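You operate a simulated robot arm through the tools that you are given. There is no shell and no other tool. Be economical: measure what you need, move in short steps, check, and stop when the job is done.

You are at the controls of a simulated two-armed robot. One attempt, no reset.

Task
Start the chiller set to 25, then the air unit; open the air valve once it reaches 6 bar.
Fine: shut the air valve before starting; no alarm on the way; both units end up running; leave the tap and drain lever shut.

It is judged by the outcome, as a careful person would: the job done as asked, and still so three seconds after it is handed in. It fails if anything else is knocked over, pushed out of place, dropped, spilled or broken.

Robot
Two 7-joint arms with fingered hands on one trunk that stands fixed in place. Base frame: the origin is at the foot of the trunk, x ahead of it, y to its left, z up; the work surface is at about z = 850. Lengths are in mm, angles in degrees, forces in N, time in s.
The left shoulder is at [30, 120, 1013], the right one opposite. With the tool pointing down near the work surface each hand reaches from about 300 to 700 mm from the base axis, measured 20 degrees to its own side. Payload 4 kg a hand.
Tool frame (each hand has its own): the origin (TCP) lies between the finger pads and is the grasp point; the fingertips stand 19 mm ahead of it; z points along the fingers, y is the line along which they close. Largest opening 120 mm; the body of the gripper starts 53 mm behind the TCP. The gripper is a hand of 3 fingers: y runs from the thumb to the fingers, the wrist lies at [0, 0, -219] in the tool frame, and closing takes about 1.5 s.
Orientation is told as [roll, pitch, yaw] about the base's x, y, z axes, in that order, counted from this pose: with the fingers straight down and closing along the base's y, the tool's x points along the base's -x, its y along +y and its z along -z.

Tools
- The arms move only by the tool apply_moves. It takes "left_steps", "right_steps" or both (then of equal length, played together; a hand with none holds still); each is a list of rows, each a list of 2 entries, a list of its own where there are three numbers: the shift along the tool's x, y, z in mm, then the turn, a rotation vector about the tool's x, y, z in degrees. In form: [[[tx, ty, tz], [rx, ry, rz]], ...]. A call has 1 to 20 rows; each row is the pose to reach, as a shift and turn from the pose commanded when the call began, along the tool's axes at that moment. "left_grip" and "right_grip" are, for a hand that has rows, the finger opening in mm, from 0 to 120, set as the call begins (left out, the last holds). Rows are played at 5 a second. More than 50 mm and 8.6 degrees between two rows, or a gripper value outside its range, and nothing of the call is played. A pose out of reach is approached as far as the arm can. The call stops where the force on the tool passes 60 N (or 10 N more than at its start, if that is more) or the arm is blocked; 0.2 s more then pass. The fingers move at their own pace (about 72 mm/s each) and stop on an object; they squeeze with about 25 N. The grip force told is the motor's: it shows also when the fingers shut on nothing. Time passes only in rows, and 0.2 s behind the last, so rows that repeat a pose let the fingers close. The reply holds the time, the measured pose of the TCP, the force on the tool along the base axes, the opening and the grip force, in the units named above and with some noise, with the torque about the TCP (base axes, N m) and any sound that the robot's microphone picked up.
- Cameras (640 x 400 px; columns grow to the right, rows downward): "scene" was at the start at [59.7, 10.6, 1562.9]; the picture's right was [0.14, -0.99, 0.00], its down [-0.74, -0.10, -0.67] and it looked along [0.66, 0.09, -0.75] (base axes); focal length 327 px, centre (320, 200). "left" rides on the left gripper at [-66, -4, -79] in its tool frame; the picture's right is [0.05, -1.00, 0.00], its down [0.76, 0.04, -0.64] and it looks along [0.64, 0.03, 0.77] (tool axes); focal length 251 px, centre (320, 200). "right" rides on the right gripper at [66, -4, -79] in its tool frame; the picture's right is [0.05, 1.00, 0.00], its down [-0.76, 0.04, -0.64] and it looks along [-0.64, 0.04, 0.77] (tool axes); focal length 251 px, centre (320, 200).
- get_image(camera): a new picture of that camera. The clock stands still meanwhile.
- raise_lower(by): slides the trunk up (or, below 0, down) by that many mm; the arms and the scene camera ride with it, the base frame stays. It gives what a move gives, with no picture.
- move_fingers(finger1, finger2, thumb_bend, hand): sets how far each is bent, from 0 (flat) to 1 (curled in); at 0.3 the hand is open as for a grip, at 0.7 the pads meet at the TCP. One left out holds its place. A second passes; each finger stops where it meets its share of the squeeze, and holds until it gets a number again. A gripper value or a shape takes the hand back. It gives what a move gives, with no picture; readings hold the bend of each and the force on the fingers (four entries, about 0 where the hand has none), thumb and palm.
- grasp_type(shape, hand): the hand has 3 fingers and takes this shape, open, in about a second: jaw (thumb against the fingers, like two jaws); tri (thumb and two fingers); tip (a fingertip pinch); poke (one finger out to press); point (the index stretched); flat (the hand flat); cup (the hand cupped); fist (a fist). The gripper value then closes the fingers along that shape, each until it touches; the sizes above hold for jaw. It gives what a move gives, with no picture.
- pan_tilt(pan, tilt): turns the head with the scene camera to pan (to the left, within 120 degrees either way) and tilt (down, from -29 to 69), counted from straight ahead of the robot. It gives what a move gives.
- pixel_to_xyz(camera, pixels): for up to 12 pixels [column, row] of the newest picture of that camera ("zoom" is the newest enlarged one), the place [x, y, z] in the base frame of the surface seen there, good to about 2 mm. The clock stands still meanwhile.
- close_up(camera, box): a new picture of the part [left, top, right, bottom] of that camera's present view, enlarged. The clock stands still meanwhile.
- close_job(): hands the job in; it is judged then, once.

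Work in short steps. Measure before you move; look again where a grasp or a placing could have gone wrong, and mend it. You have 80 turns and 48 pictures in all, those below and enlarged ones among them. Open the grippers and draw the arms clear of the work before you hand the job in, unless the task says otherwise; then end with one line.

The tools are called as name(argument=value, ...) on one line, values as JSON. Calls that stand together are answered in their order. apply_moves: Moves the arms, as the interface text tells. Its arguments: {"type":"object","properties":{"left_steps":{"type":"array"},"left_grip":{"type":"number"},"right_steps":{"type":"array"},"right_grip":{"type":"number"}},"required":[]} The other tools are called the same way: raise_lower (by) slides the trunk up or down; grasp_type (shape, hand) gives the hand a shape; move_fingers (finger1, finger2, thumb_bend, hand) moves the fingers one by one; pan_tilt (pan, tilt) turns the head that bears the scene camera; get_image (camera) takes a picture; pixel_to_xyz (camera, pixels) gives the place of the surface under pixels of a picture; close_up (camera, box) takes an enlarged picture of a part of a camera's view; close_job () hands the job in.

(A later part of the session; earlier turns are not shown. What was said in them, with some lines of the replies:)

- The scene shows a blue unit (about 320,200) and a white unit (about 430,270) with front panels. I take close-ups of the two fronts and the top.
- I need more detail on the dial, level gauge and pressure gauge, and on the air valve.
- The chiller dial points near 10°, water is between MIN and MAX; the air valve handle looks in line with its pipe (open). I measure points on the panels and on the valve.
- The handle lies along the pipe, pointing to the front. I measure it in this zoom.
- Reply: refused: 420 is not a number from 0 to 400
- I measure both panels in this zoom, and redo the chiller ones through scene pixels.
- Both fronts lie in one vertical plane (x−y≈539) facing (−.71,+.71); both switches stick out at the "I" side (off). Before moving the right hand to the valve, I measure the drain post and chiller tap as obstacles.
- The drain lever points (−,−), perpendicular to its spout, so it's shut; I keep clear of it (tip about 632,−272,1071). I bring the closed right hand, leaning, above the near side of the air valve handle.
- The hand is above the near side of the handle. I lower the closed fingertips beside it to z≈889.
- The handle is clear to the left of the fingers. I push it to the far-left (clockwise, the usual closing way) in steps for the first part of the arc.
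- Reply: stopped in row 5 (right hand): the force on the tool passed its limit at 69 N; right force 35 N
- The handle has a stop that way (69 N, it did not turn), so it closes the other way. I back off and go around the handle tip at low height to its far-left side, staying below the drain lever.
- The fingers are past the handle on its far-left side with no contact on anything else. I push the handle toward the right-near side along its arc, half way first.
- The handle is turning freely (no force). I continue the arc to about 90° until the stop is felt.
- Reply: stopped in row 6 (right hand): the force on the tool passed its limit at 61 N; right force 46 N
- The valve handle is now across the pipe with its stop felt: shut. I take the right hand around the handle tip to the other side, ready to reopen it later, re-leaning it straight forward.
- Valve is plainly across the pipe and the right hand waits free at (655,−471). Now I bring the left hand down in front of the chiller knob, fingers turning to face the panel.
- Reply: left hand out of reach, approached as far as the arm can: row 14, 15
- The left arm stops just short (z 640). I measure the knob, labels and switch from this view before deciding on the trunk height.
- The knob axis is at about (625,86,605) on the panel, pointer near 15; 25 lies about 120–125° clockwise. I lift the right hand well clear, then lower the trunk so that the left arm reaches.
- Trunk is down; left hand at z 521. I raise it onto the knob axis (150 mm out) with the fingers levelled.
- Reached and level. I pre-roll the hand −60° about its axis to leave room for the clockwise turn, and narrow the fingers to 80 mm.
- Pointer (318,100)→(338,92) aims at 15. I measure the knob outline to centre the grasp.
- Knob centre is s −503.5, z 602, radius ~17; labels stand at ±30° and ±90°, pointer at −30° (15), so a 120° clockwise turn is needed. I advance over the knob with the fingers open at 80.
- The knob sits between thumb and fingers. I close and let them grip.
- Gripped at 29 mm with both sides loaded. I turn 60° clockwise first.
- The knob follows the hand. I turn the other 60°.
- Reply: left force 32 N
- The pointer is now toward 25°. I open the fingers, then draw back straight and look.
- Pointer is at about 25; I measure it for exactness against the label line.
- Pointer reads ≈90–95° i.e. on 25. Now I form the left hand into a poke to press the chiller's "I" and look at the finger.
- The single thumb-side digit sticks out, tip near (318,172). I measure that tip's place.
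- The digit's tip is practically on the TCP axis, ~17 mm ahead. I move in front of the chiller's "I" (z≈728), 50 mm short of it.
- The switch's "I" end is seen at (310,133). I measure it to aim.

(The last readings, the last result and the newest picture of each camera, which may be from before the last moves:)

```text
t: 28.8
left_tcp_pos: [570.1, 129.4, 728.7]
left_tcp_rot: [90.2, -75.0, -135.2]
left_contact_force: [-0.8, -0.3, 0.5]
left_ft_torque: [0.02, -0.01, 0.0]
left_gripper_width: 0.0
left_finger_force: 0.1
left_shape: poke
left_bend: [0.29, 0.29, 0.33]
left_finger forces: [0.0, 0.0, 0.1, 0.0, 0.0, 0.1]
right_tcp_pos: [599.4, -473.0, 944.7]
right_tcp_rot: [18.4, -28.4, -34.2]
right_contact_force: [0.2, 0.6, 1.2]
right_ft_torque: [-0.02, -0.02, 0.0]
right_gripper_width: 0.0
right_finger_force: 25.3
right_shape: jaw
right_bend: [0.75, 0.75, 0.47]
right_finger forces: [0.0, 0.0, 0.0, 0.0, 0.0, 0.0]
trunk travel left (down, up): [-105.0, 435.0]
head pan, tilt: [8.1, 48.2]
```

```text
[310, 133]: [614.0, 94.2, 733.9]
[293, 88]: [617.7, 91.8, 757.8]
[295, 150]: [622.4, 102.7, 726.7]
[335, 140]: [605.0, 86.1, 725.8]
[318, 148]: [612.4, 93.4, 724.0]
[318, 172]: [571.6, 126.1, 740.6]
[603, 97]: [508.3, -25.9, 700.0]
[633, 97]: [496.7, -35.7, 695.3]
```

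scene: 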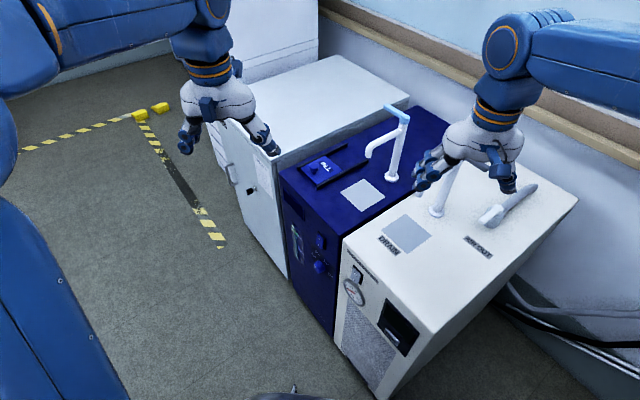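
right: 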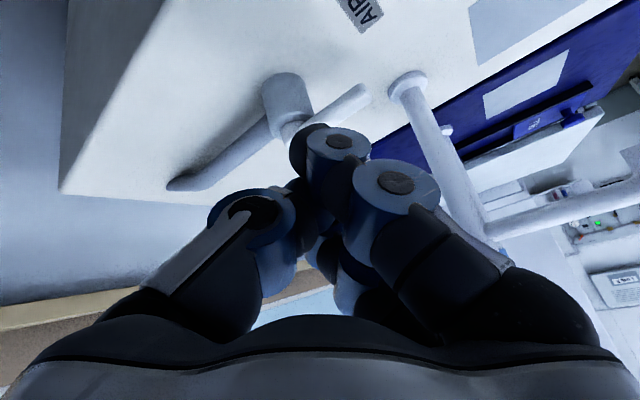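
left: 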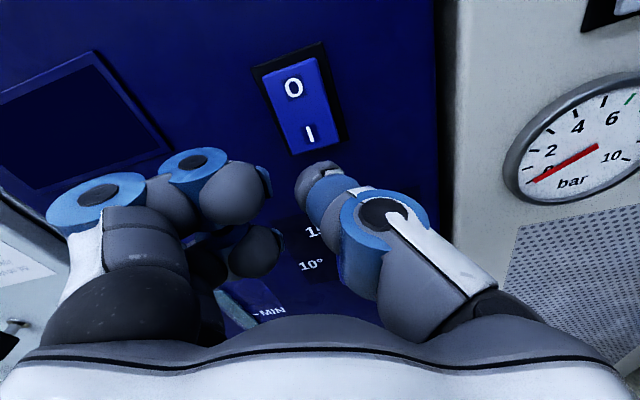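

I shift 5 mm to centre on the "I" and press in with small steps.

apply_moves(left_steps=[[[-1, 5.8, 10], [0, 0, 0]], [[-1, 5.8, 25], [0, 0, 0]], [[-1, 5.8, 33], [0, 0, 0]], [[-1, 5.8, 38], [0, 0, 0]], [[-1, 5.8, 42], [0, 0, 0]], [[-1, 5.8, 46], [0, 0, 0]], [[-1, 5.8, 49], [0, 0, 0]]])

get_image(camera="left")

```text
t: 30.2
left_tcp_pos: [604.5, 107.6, 726.9]
left_tcp_rot: [88.7, -74.9, -133.5]
left_contact_force: [-22.7, 16.8, 0.7]
left_ft_torque: [-0.11, -0.19, -0.12]
left_gripper_width: 0.0
left_finger_force: 0.0
left_shape: poke
left_bend: [0.29, 0.29, 0.33]
left_finger forces: [0.1, 0.0, 0.1, 0.1, 27.6, 0.0]
right_tcp_pos: [597.6, -472.8, 946.3]
right_tcp_rot: [18.4, -28.4, -34.3]
right_contact_force: [-0.2, -0.7, 0.2]
right_ft_torque: [0.01, -0.01, 0.0]
right_gripper_width: 0.0
right_finger_force: 24.6
right_shape: jaw
right_bend: [0.75, 0.75, 0.47]
right_finger forces: [0.1, 0.0, 0.0, 0.0, 0.1, 0.0]
trunk travel left (down, up): [-105.0, 435.0]
head pan, tilt: [8.1, 48.2]
stopped in row 7 (left hand): the force on the tool passed its limit at 69 N (the readings are from after the stop); the commanded pose is now the measured one
```

```text
21 pictures are left
```

left: 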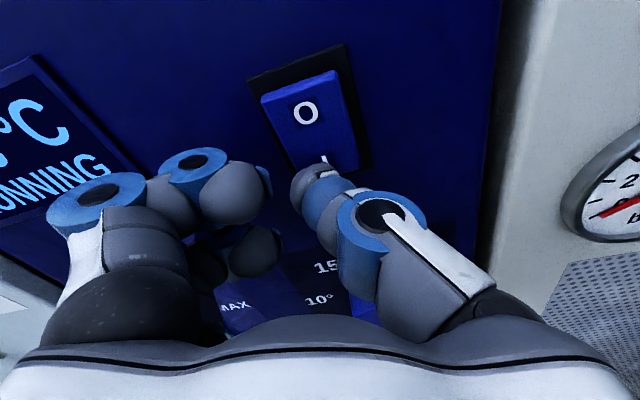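

The display lit up: "RUNNING". I back off and check the readout.

apply_moves(left_steps=[[[0, 0, -20], [0, 0, 0]], [[0, 0, -55], [0, 0, 0]], [[0, 0, -90], [0, 0, 0]]])

get_image(camera="left")

```text
t: 31.0
left_tcp_pos: [543.2, 168.1, 728.7]
left_tcp_rot: [89.1, -75.0, -134.1]
left_contact_force: [0.0, 0.3, 0.2]
left_ft_torque: [0.01, 0.01, 0.01]
left_gripper_width: 0.0
left_finger_force: 0.1
left_shape: poke
left_bend: [0.29, 0.29, 0.33]
left_finger forces: [0.0, 0.0, 0.1, 0.1, 0.0, 0.1]
right_tcp_pos: [598.9, -472.2, 945.8]
right_tcp_rot: [18.4, -28.3, -34.2]
right_contact_force: [0.0, -0.4, -0.4]
right_ft_torque: [0.04, 0.0, 0.0]
right_gripper_width: 0.0
right_finger_force: 25.2
right_shape: jaw
right_bend: [0.75, 0.75, 0.47]
right_finger forces: [0.0, 0.0, 0.0, 0.1, 0.1, 0.0]
trunk travel left (down, up): [-105.0, 435.0]
head pan, tilt: [8.1, 48.2]
```

```text
20 pictures are left
```

left: 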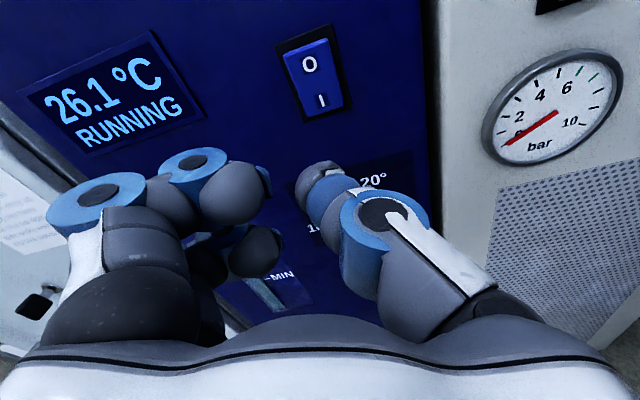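

Chiller shows 26.1 °C RUNNING. I move the left hand in front of the air unit's switch and bring the right hand back to its waiting place behind the valve handle.

apply_moves(left_steps=[[[-13, -30.2, 0], [0, 0, 0]], [[-26, -60.4, 0], [0, 0, 0]], [[-39.2, -90.5, 0], [0, 0, 0]], [[-52.2, -120.7, 0], [0, 0, 0]], [[-65.3, -150.9, 0], [0, 0, 0]]], right_steps=[[[-3.5, 2.7, 12.9], [0, 0, 0]], [[-7, 5.5, 25.7], [0, 0, 0]], [[-10.6, 8.2, 38.6], [0, 0, 0]], [[-14.1, 11, 51.4], [0, 0, 0]], [[-17.6, 13.7, 64.3], [0, 0, 0]]])

get_image(camera="left")

get_image(camera="scene")

```text
t: 32.2
left_tcp_pos: [430.5, 53.7, 754.2]
left_tcp_rot: [88.8, -74.9, -133.9]
left_contact_force: [0.2, -0.4, -0.1]
left_ft_torque: [0.0, 0.0, 0.0]
left_gripper_width: 0.1
left_finger_force: 0.1
left_shape: poke
left_bend: [0.29, 0.29, 0.33]
left_finger forces: [0.0, 0.0, 0.1, 0.0, 0.1, 0.0]
right_tcp_pos: [653.3, -468.8, 904.4]
right_tcp_rot: [18.4, -28.4, -34.1]
right_contact_force: [-0.2, 0.4, -0.2]
right_ft_torque: [-0.03, -0.08, -0.01]
right_gripper_width: 0.1
right_finger_force: 25.2
right_shape: jaw
right_bend: [0.75, 0.75, 0.47]
right_finger forces: [0.1, 0.1, 0.1, 0.0, 0.0, 0.0]
trunk travel left (down, up): [-105.0, 435.0]
head pan, tilt: [8.1, 48.2]
```

```text
19 pictures are left
```

left: 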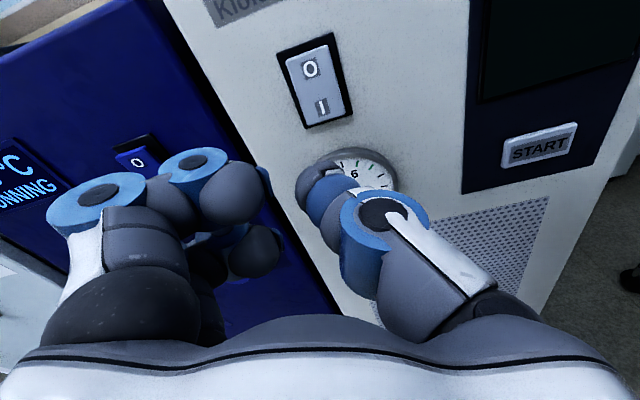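

```text
18 pictures are left
```

scene: 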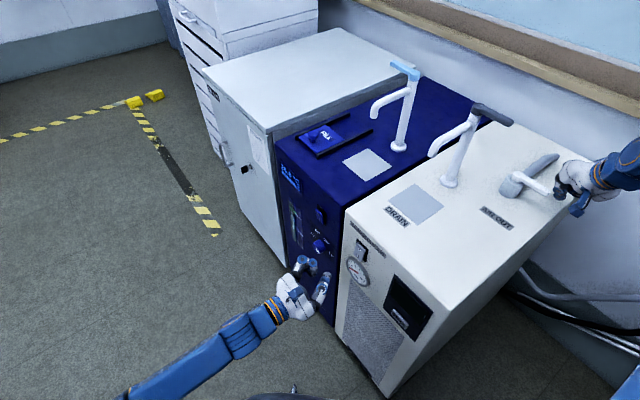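

Both hands are in place. I measure the air unit's "I" and check the chiller's readout in the scene.

pixel_to_xyz(camera="left", pixels=[[322, 108], [310, 70], [330, 120], [310, 125], [318, 165], [540, 148], [525, 155], [555, 142]])

close_up(camera="scene", box=[270, 160, 350, 210])

```text
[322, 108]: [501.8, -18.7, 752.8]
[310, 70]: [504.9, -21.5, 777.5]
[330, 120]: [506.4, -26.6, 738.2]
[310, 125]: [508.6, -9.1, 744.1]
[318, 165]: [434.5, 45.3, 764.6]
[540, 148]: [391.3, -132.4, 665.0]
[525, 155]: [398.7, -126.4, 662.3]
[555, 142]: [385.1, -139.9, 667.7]
```

```text
8.00 times, centred on (310, 185) of scene
```

zoom: 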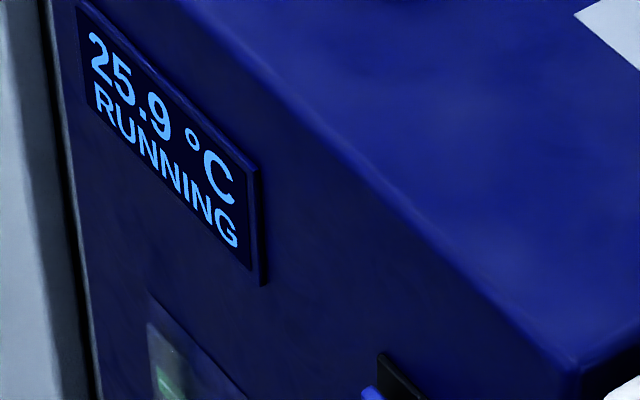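

The chiller is cooling toward its setpoint (25.9 now). I press the air unit's "I".

apply_moves(left_steps=[[[2, 0, 40], [0, 0, 0]], [[2, 0, 66], [0, 0, 0]], [[2, 0, 75], [0, 0, 0]], [[2, 0, 80], [0, 0, 0]], [[2, 0, 84], [0, 0, 0]], [[2, 0, 87], [0, 0, 0]], [[2, 0, 90], [0, 0, 0]], [[2, 0, 93], [0, 0, 0]]])

get_image(camera="left")

```text
t: 34.0
left_tcp_pos: [487.6, -11.2, 747.5]
left_tcp_rot: [87.7, -75.0, -133.2]
left_contact_force: [-27.1, 19.0, 1.4]
left_ft_torque: [-0.14, -0.2, -0.08]
left_gripper_width: 0.1
left_finger_force: 0.0
left_shape: poke
left_bend: [0.29, 0.29, 0.35]
left_finger forces: [0.1, 0.0, 0.0, 0.1, 32.4, 0.0]
left hand out of reach, approached as far as the arm can: row 2
right_tcp_pos: [649.6, -468.0, 906.2]
right_tcp_rot: [18.5, -28.5, -34.2]
right_contact_force: [-1.3, -0.5, -0.2]
right_ft_torque: [-0.06, -0.03, 0.01]
right_gripper_width: 0.0
right_finger_force: 24.6
right_shape: jaw
right_bend: [0.75, 0.75, 0.47]
right_finger forces: [0.0, 0.1, 0.1, 0.1, 0.0, 0.0]
trunk travel left (down, up): [-105.0, 435.0]
head pan, tilt: [8.1, 48.2]
stopped in row 8 (left hand): the force on the tool passed its limit at 65 N (the readings are from after the stop); the commanded pose is now the measured one
```

```text
16 pictures are left
```

left: 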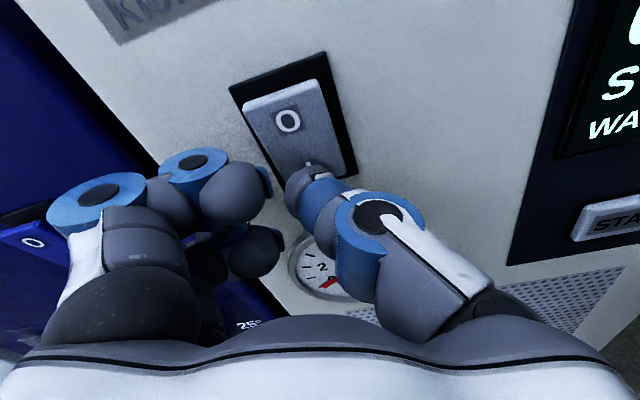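

The air unit's display lit ("S… WA…"). I back off and read it through the scene camera.

apply_moves(left_steps=[[[0, 0, -20], [0, 0, 0]], [[0, 0, -50], [0, 0, 0]], [[0, 0, -90], [0, 0, 0]]])

get_image(camera="left")

```text
t: 34.8
left_tcp_pos: [427.8, 50.8, 750.7]
left_tcp_rot: [87.9, -75.0, -133.3]
left_contact_force: [0.4, 0.1, 0.2]
left_ft_torque: [0.0, 0.01, -0.01]
left_gripper_width: 0.0
left_finger_force: 0.1
left_shape: poke
left_bend: [0.29, 0.29, 0.33]
left_finger forces: [0.1, 0.0, 0.1, 0.0, 0.0, 0.0]
right_tcp_pos: [651.5, -468.8, 904.2]
right_tcp_rot: [18.4, -28.4, -34.2]
right_contact_force: [0.5, -0.3, -0.8]
right_ft_torque: [0.01, -0.01, 0.02]
right_gripper_width: 0.0
right_finger_force: 24.7
right_shape: jaw
right_bend: [0.75, 0.75, 0.47]
right_finger forces: [0.0, 0.1, 0.1, 0.0, 0.0, 0.1]
trunk travel left (down, up): [-105.0, 435.0]
head pan, tilt: [8.1, 48.2]
```

```text
15 pictures are left
```

left: 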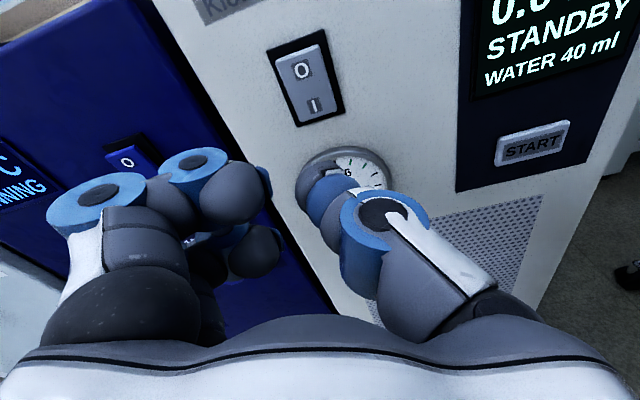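

Display: STANDBY, WATER 40 ml, so START at (391,−132,665) is also needed. I move the left hand in front of it, swinging the fingers 27° to the right to keep the wrist clear of the trunk.

apply_moves(left_steps=[[[9.8, -29.4, 10.9], [5.2, -1.4, 0]], [[19.5, -58.9, 21.8], [10.4, -2.8, 0]], [[29.3, -88.3, 32.6], [15.7, -4.2, 0]], [[39, -117.8, 43.5], [20.9, -5.6, 0]], [[48.8, -147.2, 54.4], [26.1, -7, 0]], [[48.8, -147.2, 54.4], [26.1, -7, 0]]])

get_image(camera="left")

close_up(camera="scene", box=[270, 150, 450, 350])

```text
t: 36.2
left_tcp_pos: [372.8, -77.5, 663.2]
left_tcp_rot: [87.8, -75.3, -160.4]
left_contact_force: [0.7, -0.8, -1.4]
left_ft_torque: [0.0, -0.02, -0.01]
left_gripper_width: 0.0
left_finger_force: 0.0
left_shape: poke
left_bend: [0.29, 0.29, 0.33]
left_finger forces: [0.0, 0.0, 0.1, 0.1, 0.1, 0.0]
right_tcp_pos: [653.0, -468.7, 903.9]
right_tcp_rot: [18.4, -28.3, -34.1]
right_contact_force: [-0.6, -0.1, 0.0]
right_ft_torque: [0.0, 0.0, 0.04]
right_gripper_width: 0.0
right_finger_force: 25.0
right_shape: jaw
right_bend: [0.75, 0.75, 0.47]
right_finger forces: [0.1, 0.0, 0.0, 0.1, 0.0, 0.1]
trunk travel left (down, up): [-105.0, 435.0]
head pan, tilt: [8.1, 48.2]
```

```text
14 pictures are left
```

left: 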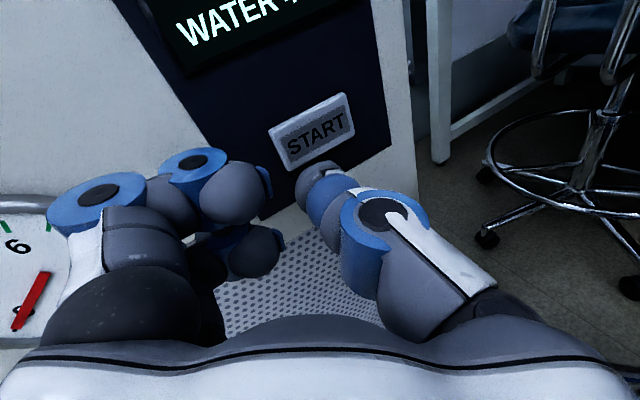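

```text
2.00 times, centred on (360, 250) of scene
```

zoom: 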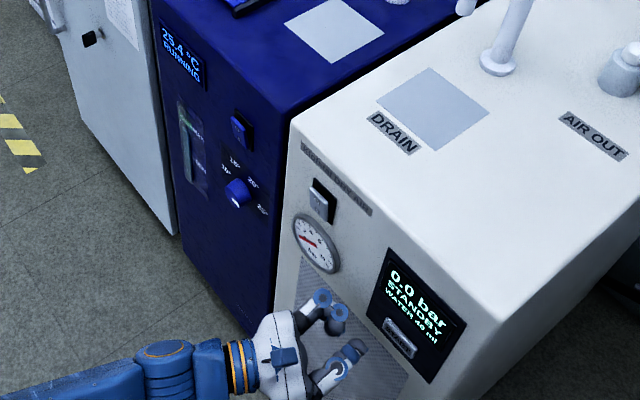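

Chiller at 25.4 °C; the air unit's display shows 0.0 bar STANDBY. I measure START in this view.

pixel_to_xyz(camera="left", pixels=[[315, 132], [290, 148], [345, 120], [318, 165], [310, 150]])

```text
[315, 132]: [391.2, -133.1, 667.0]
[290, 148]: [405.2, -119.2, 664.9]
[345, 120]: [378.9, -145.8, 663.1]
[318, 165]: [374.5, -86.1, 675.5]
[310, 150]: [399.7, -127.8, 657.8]
```

Aim is on the button centre. I press START in small steps.

apply_moves(left_steps=[[[0, 0, 20], [0, 0, 0]], [[0, 0, 32], [0, 0, 0]], [[0, 0, 38], [0, 0, 0]], [[0, 0, 42], [0, 0, 0]], [[0, 0, 46], [0, 0, 0]], [[0, 0, 49], [0, 0, 0]]])

close_up(camera="scene", box=[270, 150, 450, 350])

```text
t: 37.6
left_tcp_pos: [386.8, -121.4, 660.0]
left_tcp_rot: [87.6, -75.2, -159.9]
left_contact_force: [-16.2, 32.3, 2.4]
left_ft_torque: [0.14, 0.03, 0.8]
left_gripper_width: 0.1
left_finger_force: 0.1
left_shape: poke
left_bend: [0.29, 0.3, 0.33]
left_finger forces: [2.7, 16.2, 0.1, 0.0, 15.4, 0.0]
right_tcp_pos: [651.1, -467.0, 906.8]
right_tcp_rot: [18.2, -28.5, -34.2]
right_contact_force: [-0.3, 0.1, 0.3]
right_ft_torque: [-0.02, -0.01, -0.01]
right_gripper_width: 0.0
right_finger_force: 24.8
right_shape: jaw
right_bend: [0.75, 0.75, 0.47]
right_finger forces: [0.0, 0.1, 0.0, 0.0, 0.0, 0.1]
trunk travel left (down, up): [-105.0, 435.0]
head pan, tilt: [8.1, 48.2]
heard: click
```

```text
2.00 times, centred on (360, 250) of scene
```

zoom: 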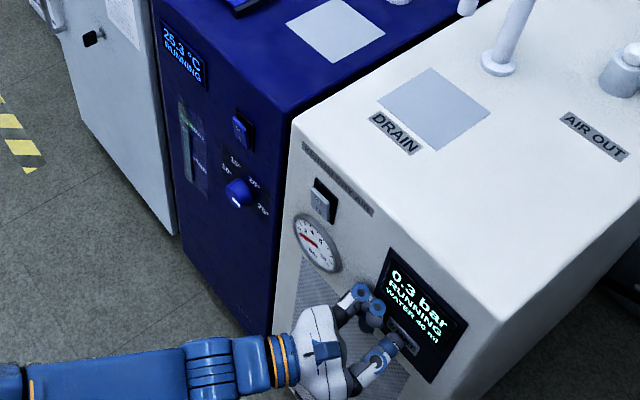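

The air unit is RUNNING at 0.3 bar (click heard). I draw the left hand straight back.

apply_moves(left_steps=[[[0, 0, -25], [0, 0, 0]], [[0, 0, -60], [0, 0, 0]], [[-20, 30, -95], [0, 0, 0]]])

close_up(camera="scene", box=[270, 150, 590, 350])

```text
refused: row 3 steps farther than a row can; nothing moved
```

```text
2.00 times, centred on (430, 250) of scene
```

zoom: 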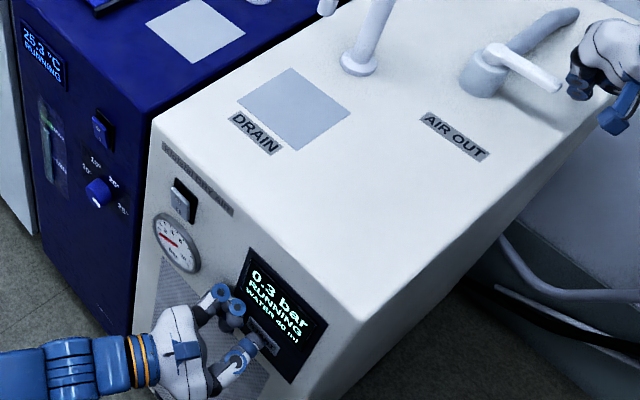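

I retry the retreat in shorter rows.

apply_moves(left_steps=[[[0, 0, -25], [0, 0, 0]], [[0, 0, -60], [0, 0, 0]], [[-10, 15, -95], [0, 0, 0]], [[-10, 50, -110], [0, 0, 0]]])

close_up(camera="scene", box=[270, 150, 590, 350])

```text
t: 38.6
left_tcp_pos: [398.6, -4.1, 684.9]
left_tcp_rot: [87.8, -75.2, -160.2]
left_contact_force: [0.0, 0.3, -0.1]
left_ft_torque: [0.02, -0.02, -0.02]
left_gripper_width: 0.1
left_finger_force: 0.1
left_shape: poke
left_bend: [0.29, 0.29, 0.33]
left_finger forces: [0.0, 0.0, 0.0, 0.1, 0.0, 0.0]
right_tcp_pos: [653.3, -468.6, 904.1]
right_tcp_rot: [18.4, -28.4, -34.2]
right_contact_force: [0.2, 0.9, -0.1]
right_ft_torque: [-0.01, 0.04, -0.01]
right_gripper_width: 0.2
right_finger_force: 25.1
right_shape: jaw
right_bend: [0.75, 0.75, 0.47]
right_finger forces: [0.0, 0.0, 0.0, 0.0, 0.1, 0.0]
trunk travel left (down, up): [-105.0, 435.0]
head pan, tilt: [8.1, 48.2]
```

```text
2.00 times, centred on (430, 250) of scene
```

zoom: 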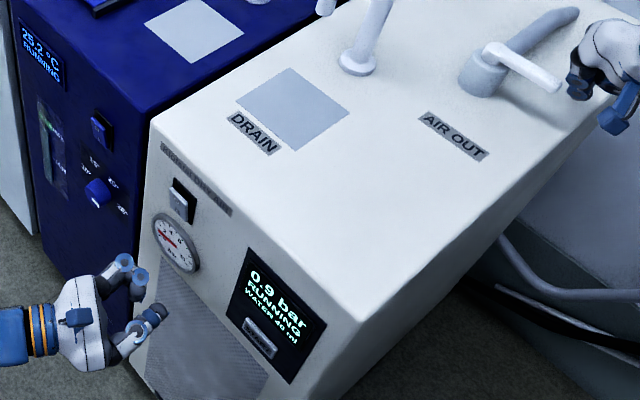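

0.9 bar, rising about 0.6 bar/s. I bring the right fingers close to the handle and let time pass.

apply_moves(right_steps=[[[6, 10, 0], [0, 0, 0]], [[12.2, 19.5, -0.6], [0, 0, 0]], [[12.2, 19.5, -0.6], [0, 0, 0]], [[12.2, 19.5, -0.6], [0, 0, 0]], [[12.2, 19.5, -0.6], [0, 0, 0]], [[12.2, 19.5, -0.6], [0, 0, 0]], [[12.2, 19.5, -0.6], [0, 0, 0]], [[12.2, 19.5, -0.6], [0, 0, 0]], [[12.2, 19.5, -0.6], [0, 0, 0]], [[12.2, 19.5, -0.6], [0, 0, 0]], [[12.2, 19.5, -0.6], [0, 0, 0]], [[12.2, 19.5, -0.6], [0, 0, 0]], [[12.2, 19.5, -0.6], [0, 0, 0]], [[12.2, 19.5, -0.6], [0, 0, 0]], [[12.2, 19.5, -0.6], [0, 0, 0]], [[12.2, 19.5, -0.6], [0, 0, 0]], [[12.2, 19.5, -0.6], [0, 0, 0]], [[12.2, 19.5, -0.6], [0, 0, 0]]])

close_up(camera="scene", box=[270, 150, 590, 350])

```text
t: 42.4
left_tcp_pos: [397.6, -4.1, 685.5]
left_tcp_rot: [87.8, -75.3, -160.4]
left_contact_force: [-0.2, -0.7, -1.2]
left_ft_torque: [-0.01, 0.0, 0.0]
left_gripper_width: 0.0
left_finger_force: 0.1
left_shape: poke
left_bend: [0.29, 0.29, 0.33]
left_finger forces: [0.1, 0.0, 0.1, 0.0, 0.0, 0.0]
right_tcp_pos: [650.8, -445.8, 904.1]
right_tcp_rot: [18.4, -28.5, -34.2]
right_contact_force: [0.1, -0.2, 0.7]
right_ft_torque: [0.0, -0.04, 0.01]
right_gripper_width: 0.0
right_finger_force: 25.3
right_shape: jaw
right_bend: [0.75, 0.75, 0.47]
right_finger forces: [0.2, 0.1, 0.1, 0.1, 0.0, 0.0]
trunk travel left (down, up): [-105.0, 435.0]
head pan, tilt: [8.1, 48.2]
```

```text
2.00 times, centred on (430, 250) of scene
```

zoom: 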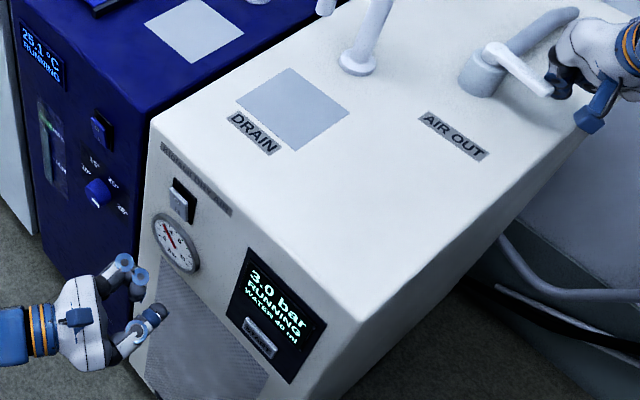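

3.0 bar, about 0.55 bar/s. I wait 4.2 s more.

apply_moves(right_steps=[[[0, 0, 0], [0, 0, 0]], [[0, 0, 0], [0, 0, 0]], [[0, 0, 0], [0, 0, 0]], [[0, 0, 0], [0, 0, 0]], [[0, 0, 0], [0, 0, 0]], [[0, 0, 0], [0, 0, 0]], [[0, 0, 0], [0, 0, 0]], [[0, 0, 0], [0, 0, 0]], [[0, 0, 0], [0, 0, 0]], [[0, 0, 0], [0, 0, 0]], [[0, 0, 0], [0, 0, 0]], [[0, 0, 0], [0, 0, 0]], [[0, 0, 0], [0, 0, 0]], [[0, 0, 0], [0, 0, 0]], [[0, 0, 0], [0, 0, 0]], [[0, 0, 0], [0, 0, 0]], [[0, 0, 0], [0, 0, 0]], [[0, 0, 0], [0, 0, 0]], [[0, 0, 0], [0, 0, 0]], [[0, 0, 0], [0, 0, 0]]])

close_up(camera="scene", box=[270, 150, 590, 350])

```text
t: 46.6
left_tcp_pos: [398.6, -4.6, 685.8]
left_tcp_rot: [87.9, -75.3, -160.2]
left_contact_force: [0.2, -0.2, 0.2]
left_ft_torque: [0.0, 0.0, 0.01]
left_gripper_width: 0.0
left_finger_force: 0.0
left_shape: poke
left_bend: [0.29, 0.29, 0.33]
left_finger forces: [0.1, 0.0, 0.1, 0.0, 0.1, 0.0]
right_tcp_pos: [650.8, -446.3, 904.3]
right_tcp_rot: [18.4, -28.4, -34.2]
right_contact_force: [-0.3, -0.3, 0.4]
right_ft_torque: [0.03, 0.02, -0.02]
right_gripper_width: 0.1
right_finger_force: 24.6
right_shape: jaw
right_bend: [0.75, 0.75, 0.47]
right_finger forces: [0.2, 0.0, 0.1, 0.0, 0.0, 0.0]
trunk travel left (down, up): [-105.0, 435.0]
head pan, tilt: [8.1, 48.2]
```

```text
2.00 times, centred on (430, 250) of scene
```

zoom: 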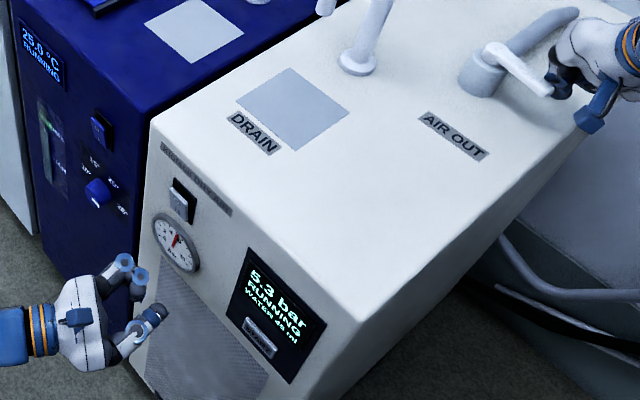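

5.3 bar, chiller at 25.0. I wait about 1.6 s more.

apply_moves(right_steps=[[[0, 0, 0], [0, 0, 0]], [[0, 0, 0], [0, 0, 0]], [[0, 0, 0], [0, 0, 0]], [[0, 0, 0], [0, 0, 0]], [[0, 0, 0], [0, 0, 0]], [[0, 0, 0], [0, 0, 0]], [[0, 0, 0], [0, 0, 0]]])

close_up(camera="scene", box=[270, 150, 590, 350])

```text
t: 48.2
left_tcp_pos: [398.9, -4.0, 686.2]
left_tcp_rot: [87.7, -75.3, -160.3]
left_contact_force: [-0.1, -0.4, -0.2]
left_ft_torque: [0.0, 0.02, -0.03]
left_gripper_width: 0.1
left_finger_force: 0.1
left_shape: poke
left_bend: [0.29, 0.29, 0.33]
left_finger forces: [0.0, 0.0, 0.0, 0.1, 0.1, 0.0]
right_tcp_pos: [651.4, -445.6, 904.5]
right_tcp_rot: [18.5, -28.4, -34.2]
right_contact_force: [0.3, -0.1, 0.3]
right_ft_torque: [0.0, -0.01, -0.01]
right_gripper_width: 0.0
right_finger_force: 25.1
right_shape: jaw
right_bend: [0.75, 0.75, 0.47]
right_finger forces: [0.0, 0.0, 0.1, 0.0, 0.0, 0.1]
trunk travel left (down, up): [-105.0, 435.0]
head pan, tilt: [8.1, 48.2]
```

```text
2.00 times, centred on (430, 250) of scene
```

zoom: 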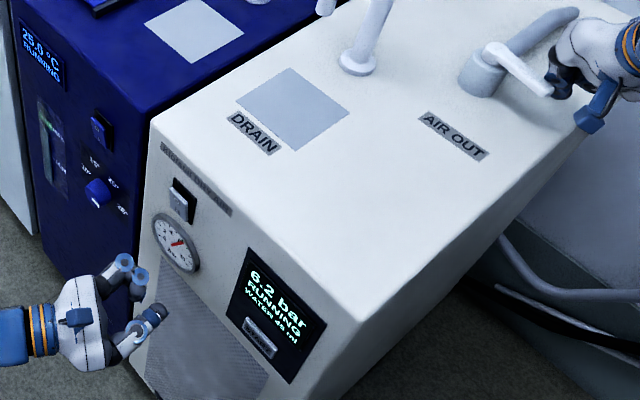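

6.2 bar: I open the valve now, pushing the handle back along its arc to its open stop.

apply_moves(right_steps=[[[19.5, 11.4, -7.3], [0, 0, 0]], [[29.6, 13.2, -12.5], [0, 0, 0]], [[39.7, 15, -17.6], [0, 0, 0]], [[49, 21, -21], [0, 0, 0]], [[58.4, 26.8, -24.3], [0, 0, 0]], [[65.5, 35.8, -25.3], [0, 0, 0]], [[72.6, 44.9, -26.3], [0, 0, 0]], [[76.5, 55.6, -25], [0, 0, 0]], [[80.5, 66.4, -23.6], [0, 0, 0]], [[81.2, 73.7, -21.7], [0, 0, 0]]])

close_up(camera="scene", box=[270, 150, 590, 350])

```text
t: 50.4
left_tcp_pos: [398.2, -4.5, 686.3]
left_tcp_rot: [87.6, -75.2, -160.2]
left_contact_force: [-0.9, 0.1, 1.0]
left_ft_torque: [0.0, 0.0, -0.01]
left_gripper_width: 0.0
left_finger_force: 0.0
left_shape: poke
left_bend: [0.29, 0.29, 0.33]
left_finger forces: [0.1, 0.0, 0.1, 0.0, 0.0, 0.0]
right_tcp_pos: [608.8, -344.8, 903.9]
right_tcp_rot: [18.4, -28.5, -34.3]
right_contact_force: [-2.4, -3.4, 0.6]
right_ft_torque: [0.01, -0.01, -0.02]
right_gripper_width: 0.1
right_finger_force: 24.9
right_shape: jaw
right_bend: [0.75, 0.75, 0.47]
right_finger forces: [0.0, 0.1, 0.1, 0.1, 5.6, 0.0]
trunk travel left (down, up): [-105.0, 435.0]
head pan, tilt: [8.1, 48.2]
```

```text
2.00 times, centred on (430, 250) of scene
```

zoom: 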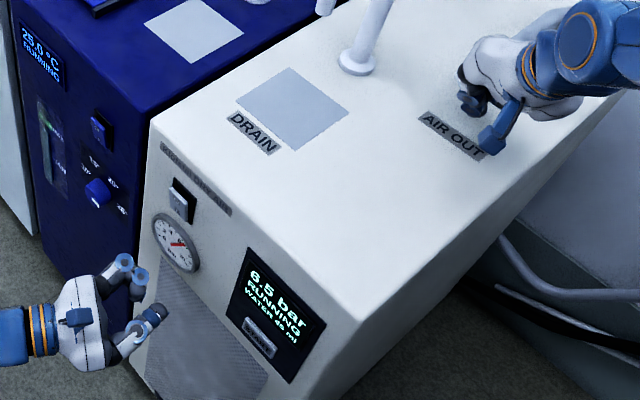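

Pressure is 6.5 bar and levelling. I push the last few millimetres until the open stop is felt.

apply_moves(right_steps=[[[-0.9, 5.1, 2.2], [0, 0, 0]], [[-1.9, 10.2, 4.5], [0, 0, 0]], [[-2.6, 14, 6.1], [0, 0, 0]]])

```text
t: 51.2
left_tcp_pos: [394.4, -5.5, 687.5]
left_tcp_rot: [87.7, -74.8, -160.2]
left_contact_force: [0.4, 0.4, 0.2]
left_ft_torque: [-0.02, 0.01, 0.04]
left_gripper_width: 0.0
left_finger_force: 0.2
left_shape: poke
left_bend: [0.29, 0.29, 0.33]
left_finger forces: [0.0, 0.0, 0.0, 0.0, 0.1, 0.0]
right_tcp_pos: [611.6, -342.1, 903.9]
right_tcp_rot: [17.9, -28.1, -34.7]
right_contact_force: [-47.4, -30.3, 8.8]
right_ft_torque: [0.13, -0.18, 0.31]
right_gripper_width: 0.0
right_finger_force: 25.1
right_shape: jaw
right_bend: [0.75, 0.75, 0.5]
right_finger forces: [0.1, 0.0, 0.1, 0.1, 55.5, 0.1]
trunk travel left (down, up): [-105.0, 435.0]
head pan, tilt: [8.1, 48.2]
```

The stop is felt: fully open. I draw both hands back from the units.

apply_moves(right_steps=[[[6.5, -35.8, -15.7], [0, 0, 0]], [[8.3, -50.2, -51.5], [0, 0, 0]], [[11, -57, -97.3], [0, 0, 0]], [[19.8, -67.3, -141.6], [0, 0, 0]], [[28.5, -77.5, -186], [0, 0, 0]]], left_steps=[[[0, 0, -20], [0, 0, 0]], [[0, 0, -40], [0, 0, 0]], [[0, 0, -60], [0, 0, 0]], [[0, 0, -80], [0, 0, 0]], [[0, 0, -100], [0, 0, 0]]])

close_up(camera="scene", box=[270, 130, 590, 330])

```text
t: 52.4
left_tcp_pos: [364.3, 91.0, 686.7]
left_tcp_rot: [88.0, -75.3, -160.5]
left_contact_force: [1.2, 0.2, 1.1]
left_ft_torque: [-0.03, 0.0, -0.04]
left_gripper_width: 0.0
left_finger_force: 0.2
left_shape: poke
left_bend: [0.29, 0.29, 0.33]
left_finger forces: [0.0, 0.1, 0.1, 0.1, 0.0, 0.1]
right_tcp_pos: [465.9, -384.1, 1026.5]
right_tcp_rot: [18.4, -28.4, -34.3]
right_contact_force: [-0.4, 0.7, 0.5]
right_ft_torque: [-0.02, -0.04, 0.0]
right_gripper_width: 0.0
right_finger_force: 24.8
right_shape: jaw
right_bend: [0.75, 0.75, 0.48]
right_finger forces: [0.1, 0.0, 0.0, 0.0, 0.0, 0.0]
trunk travel left (down, up): [-105.0, 435.0]
head pan, tilt: [8.1, 48.2]
```

```text
2.00 times, centred on (430, 230) of scene
```

zoom: 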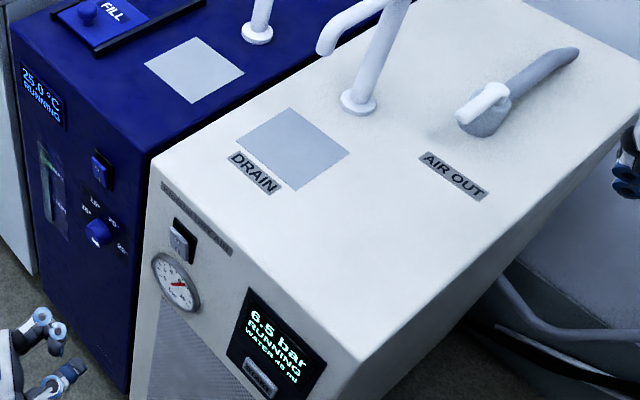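

The handle lies in line with the pipe; both units run, 6.5 bar and 25.0 °C. I open both hands and let a moment pass.

grasp_type(hand="left", shape="jaw")

apply_moves(right_steps=[[[0, 0, -10], [0, 0, 0]], [[0, 0, -20], [0, 0, 0]], [[0, 0, -20], [0, 0, 0]], [[0, 0, -20], [0, 0, 0]], [[0, 0, -20], [0, 0, 0]], [[0, 0, -20], [0, 0, 0]], [[0, 0, -20], [0, 0, 0]], [[0, 0, -20], [0, 0, 0]], [[0, 0, -20], [0, 0, 0]], [[0, 0, -20], [0, 0, 0]]], right_grip=120)

get_image(camera="scene")

close_up(camera="scene", box=[270, 160, 450, 330])

```text
t: 53.3
left_tcp_pos: [365.1, 89.5, 685.3]
left_tcp_rot: [87.8, -75.4, -160.2]
left_contact_force: [-0.1, 0.4, 0.2]
left_ft_torque: [0.0, -0.02, 0.02]
left_gripper_width: 119.9
left_finger_force: 0.1
left_shape: jaw
left_bend: [0.3, 0.3, 0.3]
left_finger forces: [0.1, 0.0, 0.1, 0.1, 0.1, 0.1]
right_tcp_pos: [467.1, -385.5, 1026.4]
right_tcp_rot: [18.4, -28.3, -34.3]
right_contact_force: [0.3, 0.2, 0.1]
right_ft_torque: [-0.02, -0.01, -0.04]
right_gripper_width: 0.1
right_finger_force: 24.7
right_shape: jaw
right_bend: [0.75, 0.75, 0.48]
right_finger forces: [0.0, 0.0, 0.0, 0.0, 0.1, 0.1]
trunk travel left (down, up): [-105.0, 435.0]
head pan, tilt: [8.1, 48.2]
```

```text
t: 55.5
left_tcp_pos: [366.8, 89.5, 684.6]
left_tcp_rot: [87.7, -75.3, -160.3]
left_contact_force: [0.2, 0.6, 0.1]
left_ft_torque: [0.03, 0.01, 0.01]
left_gripper_width: 119.9
left_finger_force: 0.1
left_shape: jaw
left_bend: [0.3, 0.3, 0.3]
left_finger forces: [0.1, 0.1, 0.1, 0.0, 0.0, 0.0]
right_tcp_pos: [457.4, -385.8, 1042.4]
right_tcp_rot: [18.3, -28.5, -34.2]
right_contact_force: [-0.1, 0.0, -0.7]
right_ft_torque: [0.02, -0.05, 0.01]
right_gripper_width: 119.9
right_finger_force: 0.1
right_shape: jaw
right_bend: [0.3, 0.3, 0.3]
right_finger forces: [0.0, 0.0, 0.0, 0.0, 0.1, 0.0]
trunk travel left (down, up): [-105.0, 435.0]
head pan, tilt: [8.1, 48.2]
```

```text
4 pictures are left
```

scene: 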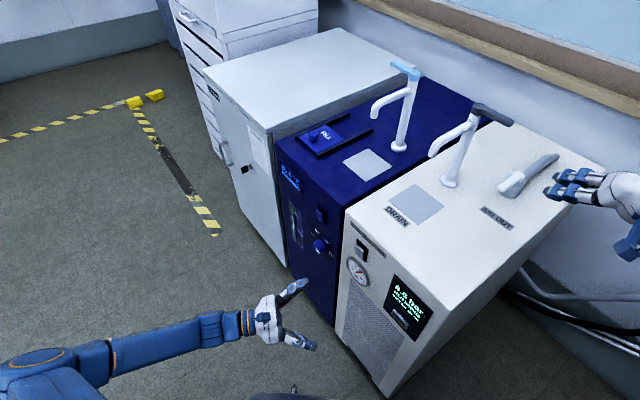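

```text
2.35 times, centred on (360, 245) of scene
```

zoom: 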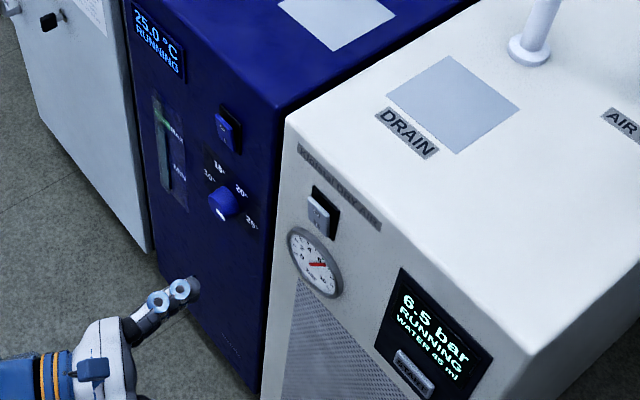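

Both units are RUNNING (25.0 °C and a steady 6.5 bar). The air valve is open, the tap and drain lever haven't been touched, and the hands are open and clear. I hand the job in.

close_job()

```text
The job is handed in.
```

The job is done and handed in: the chiller is running at 25.0 °C, and the air unit was started with the air valve shut. I opened the valve at 6.2 bar and pressure now holds at 6.5 bar; no alarm appeared, and the tap and drain lever stayed shut.
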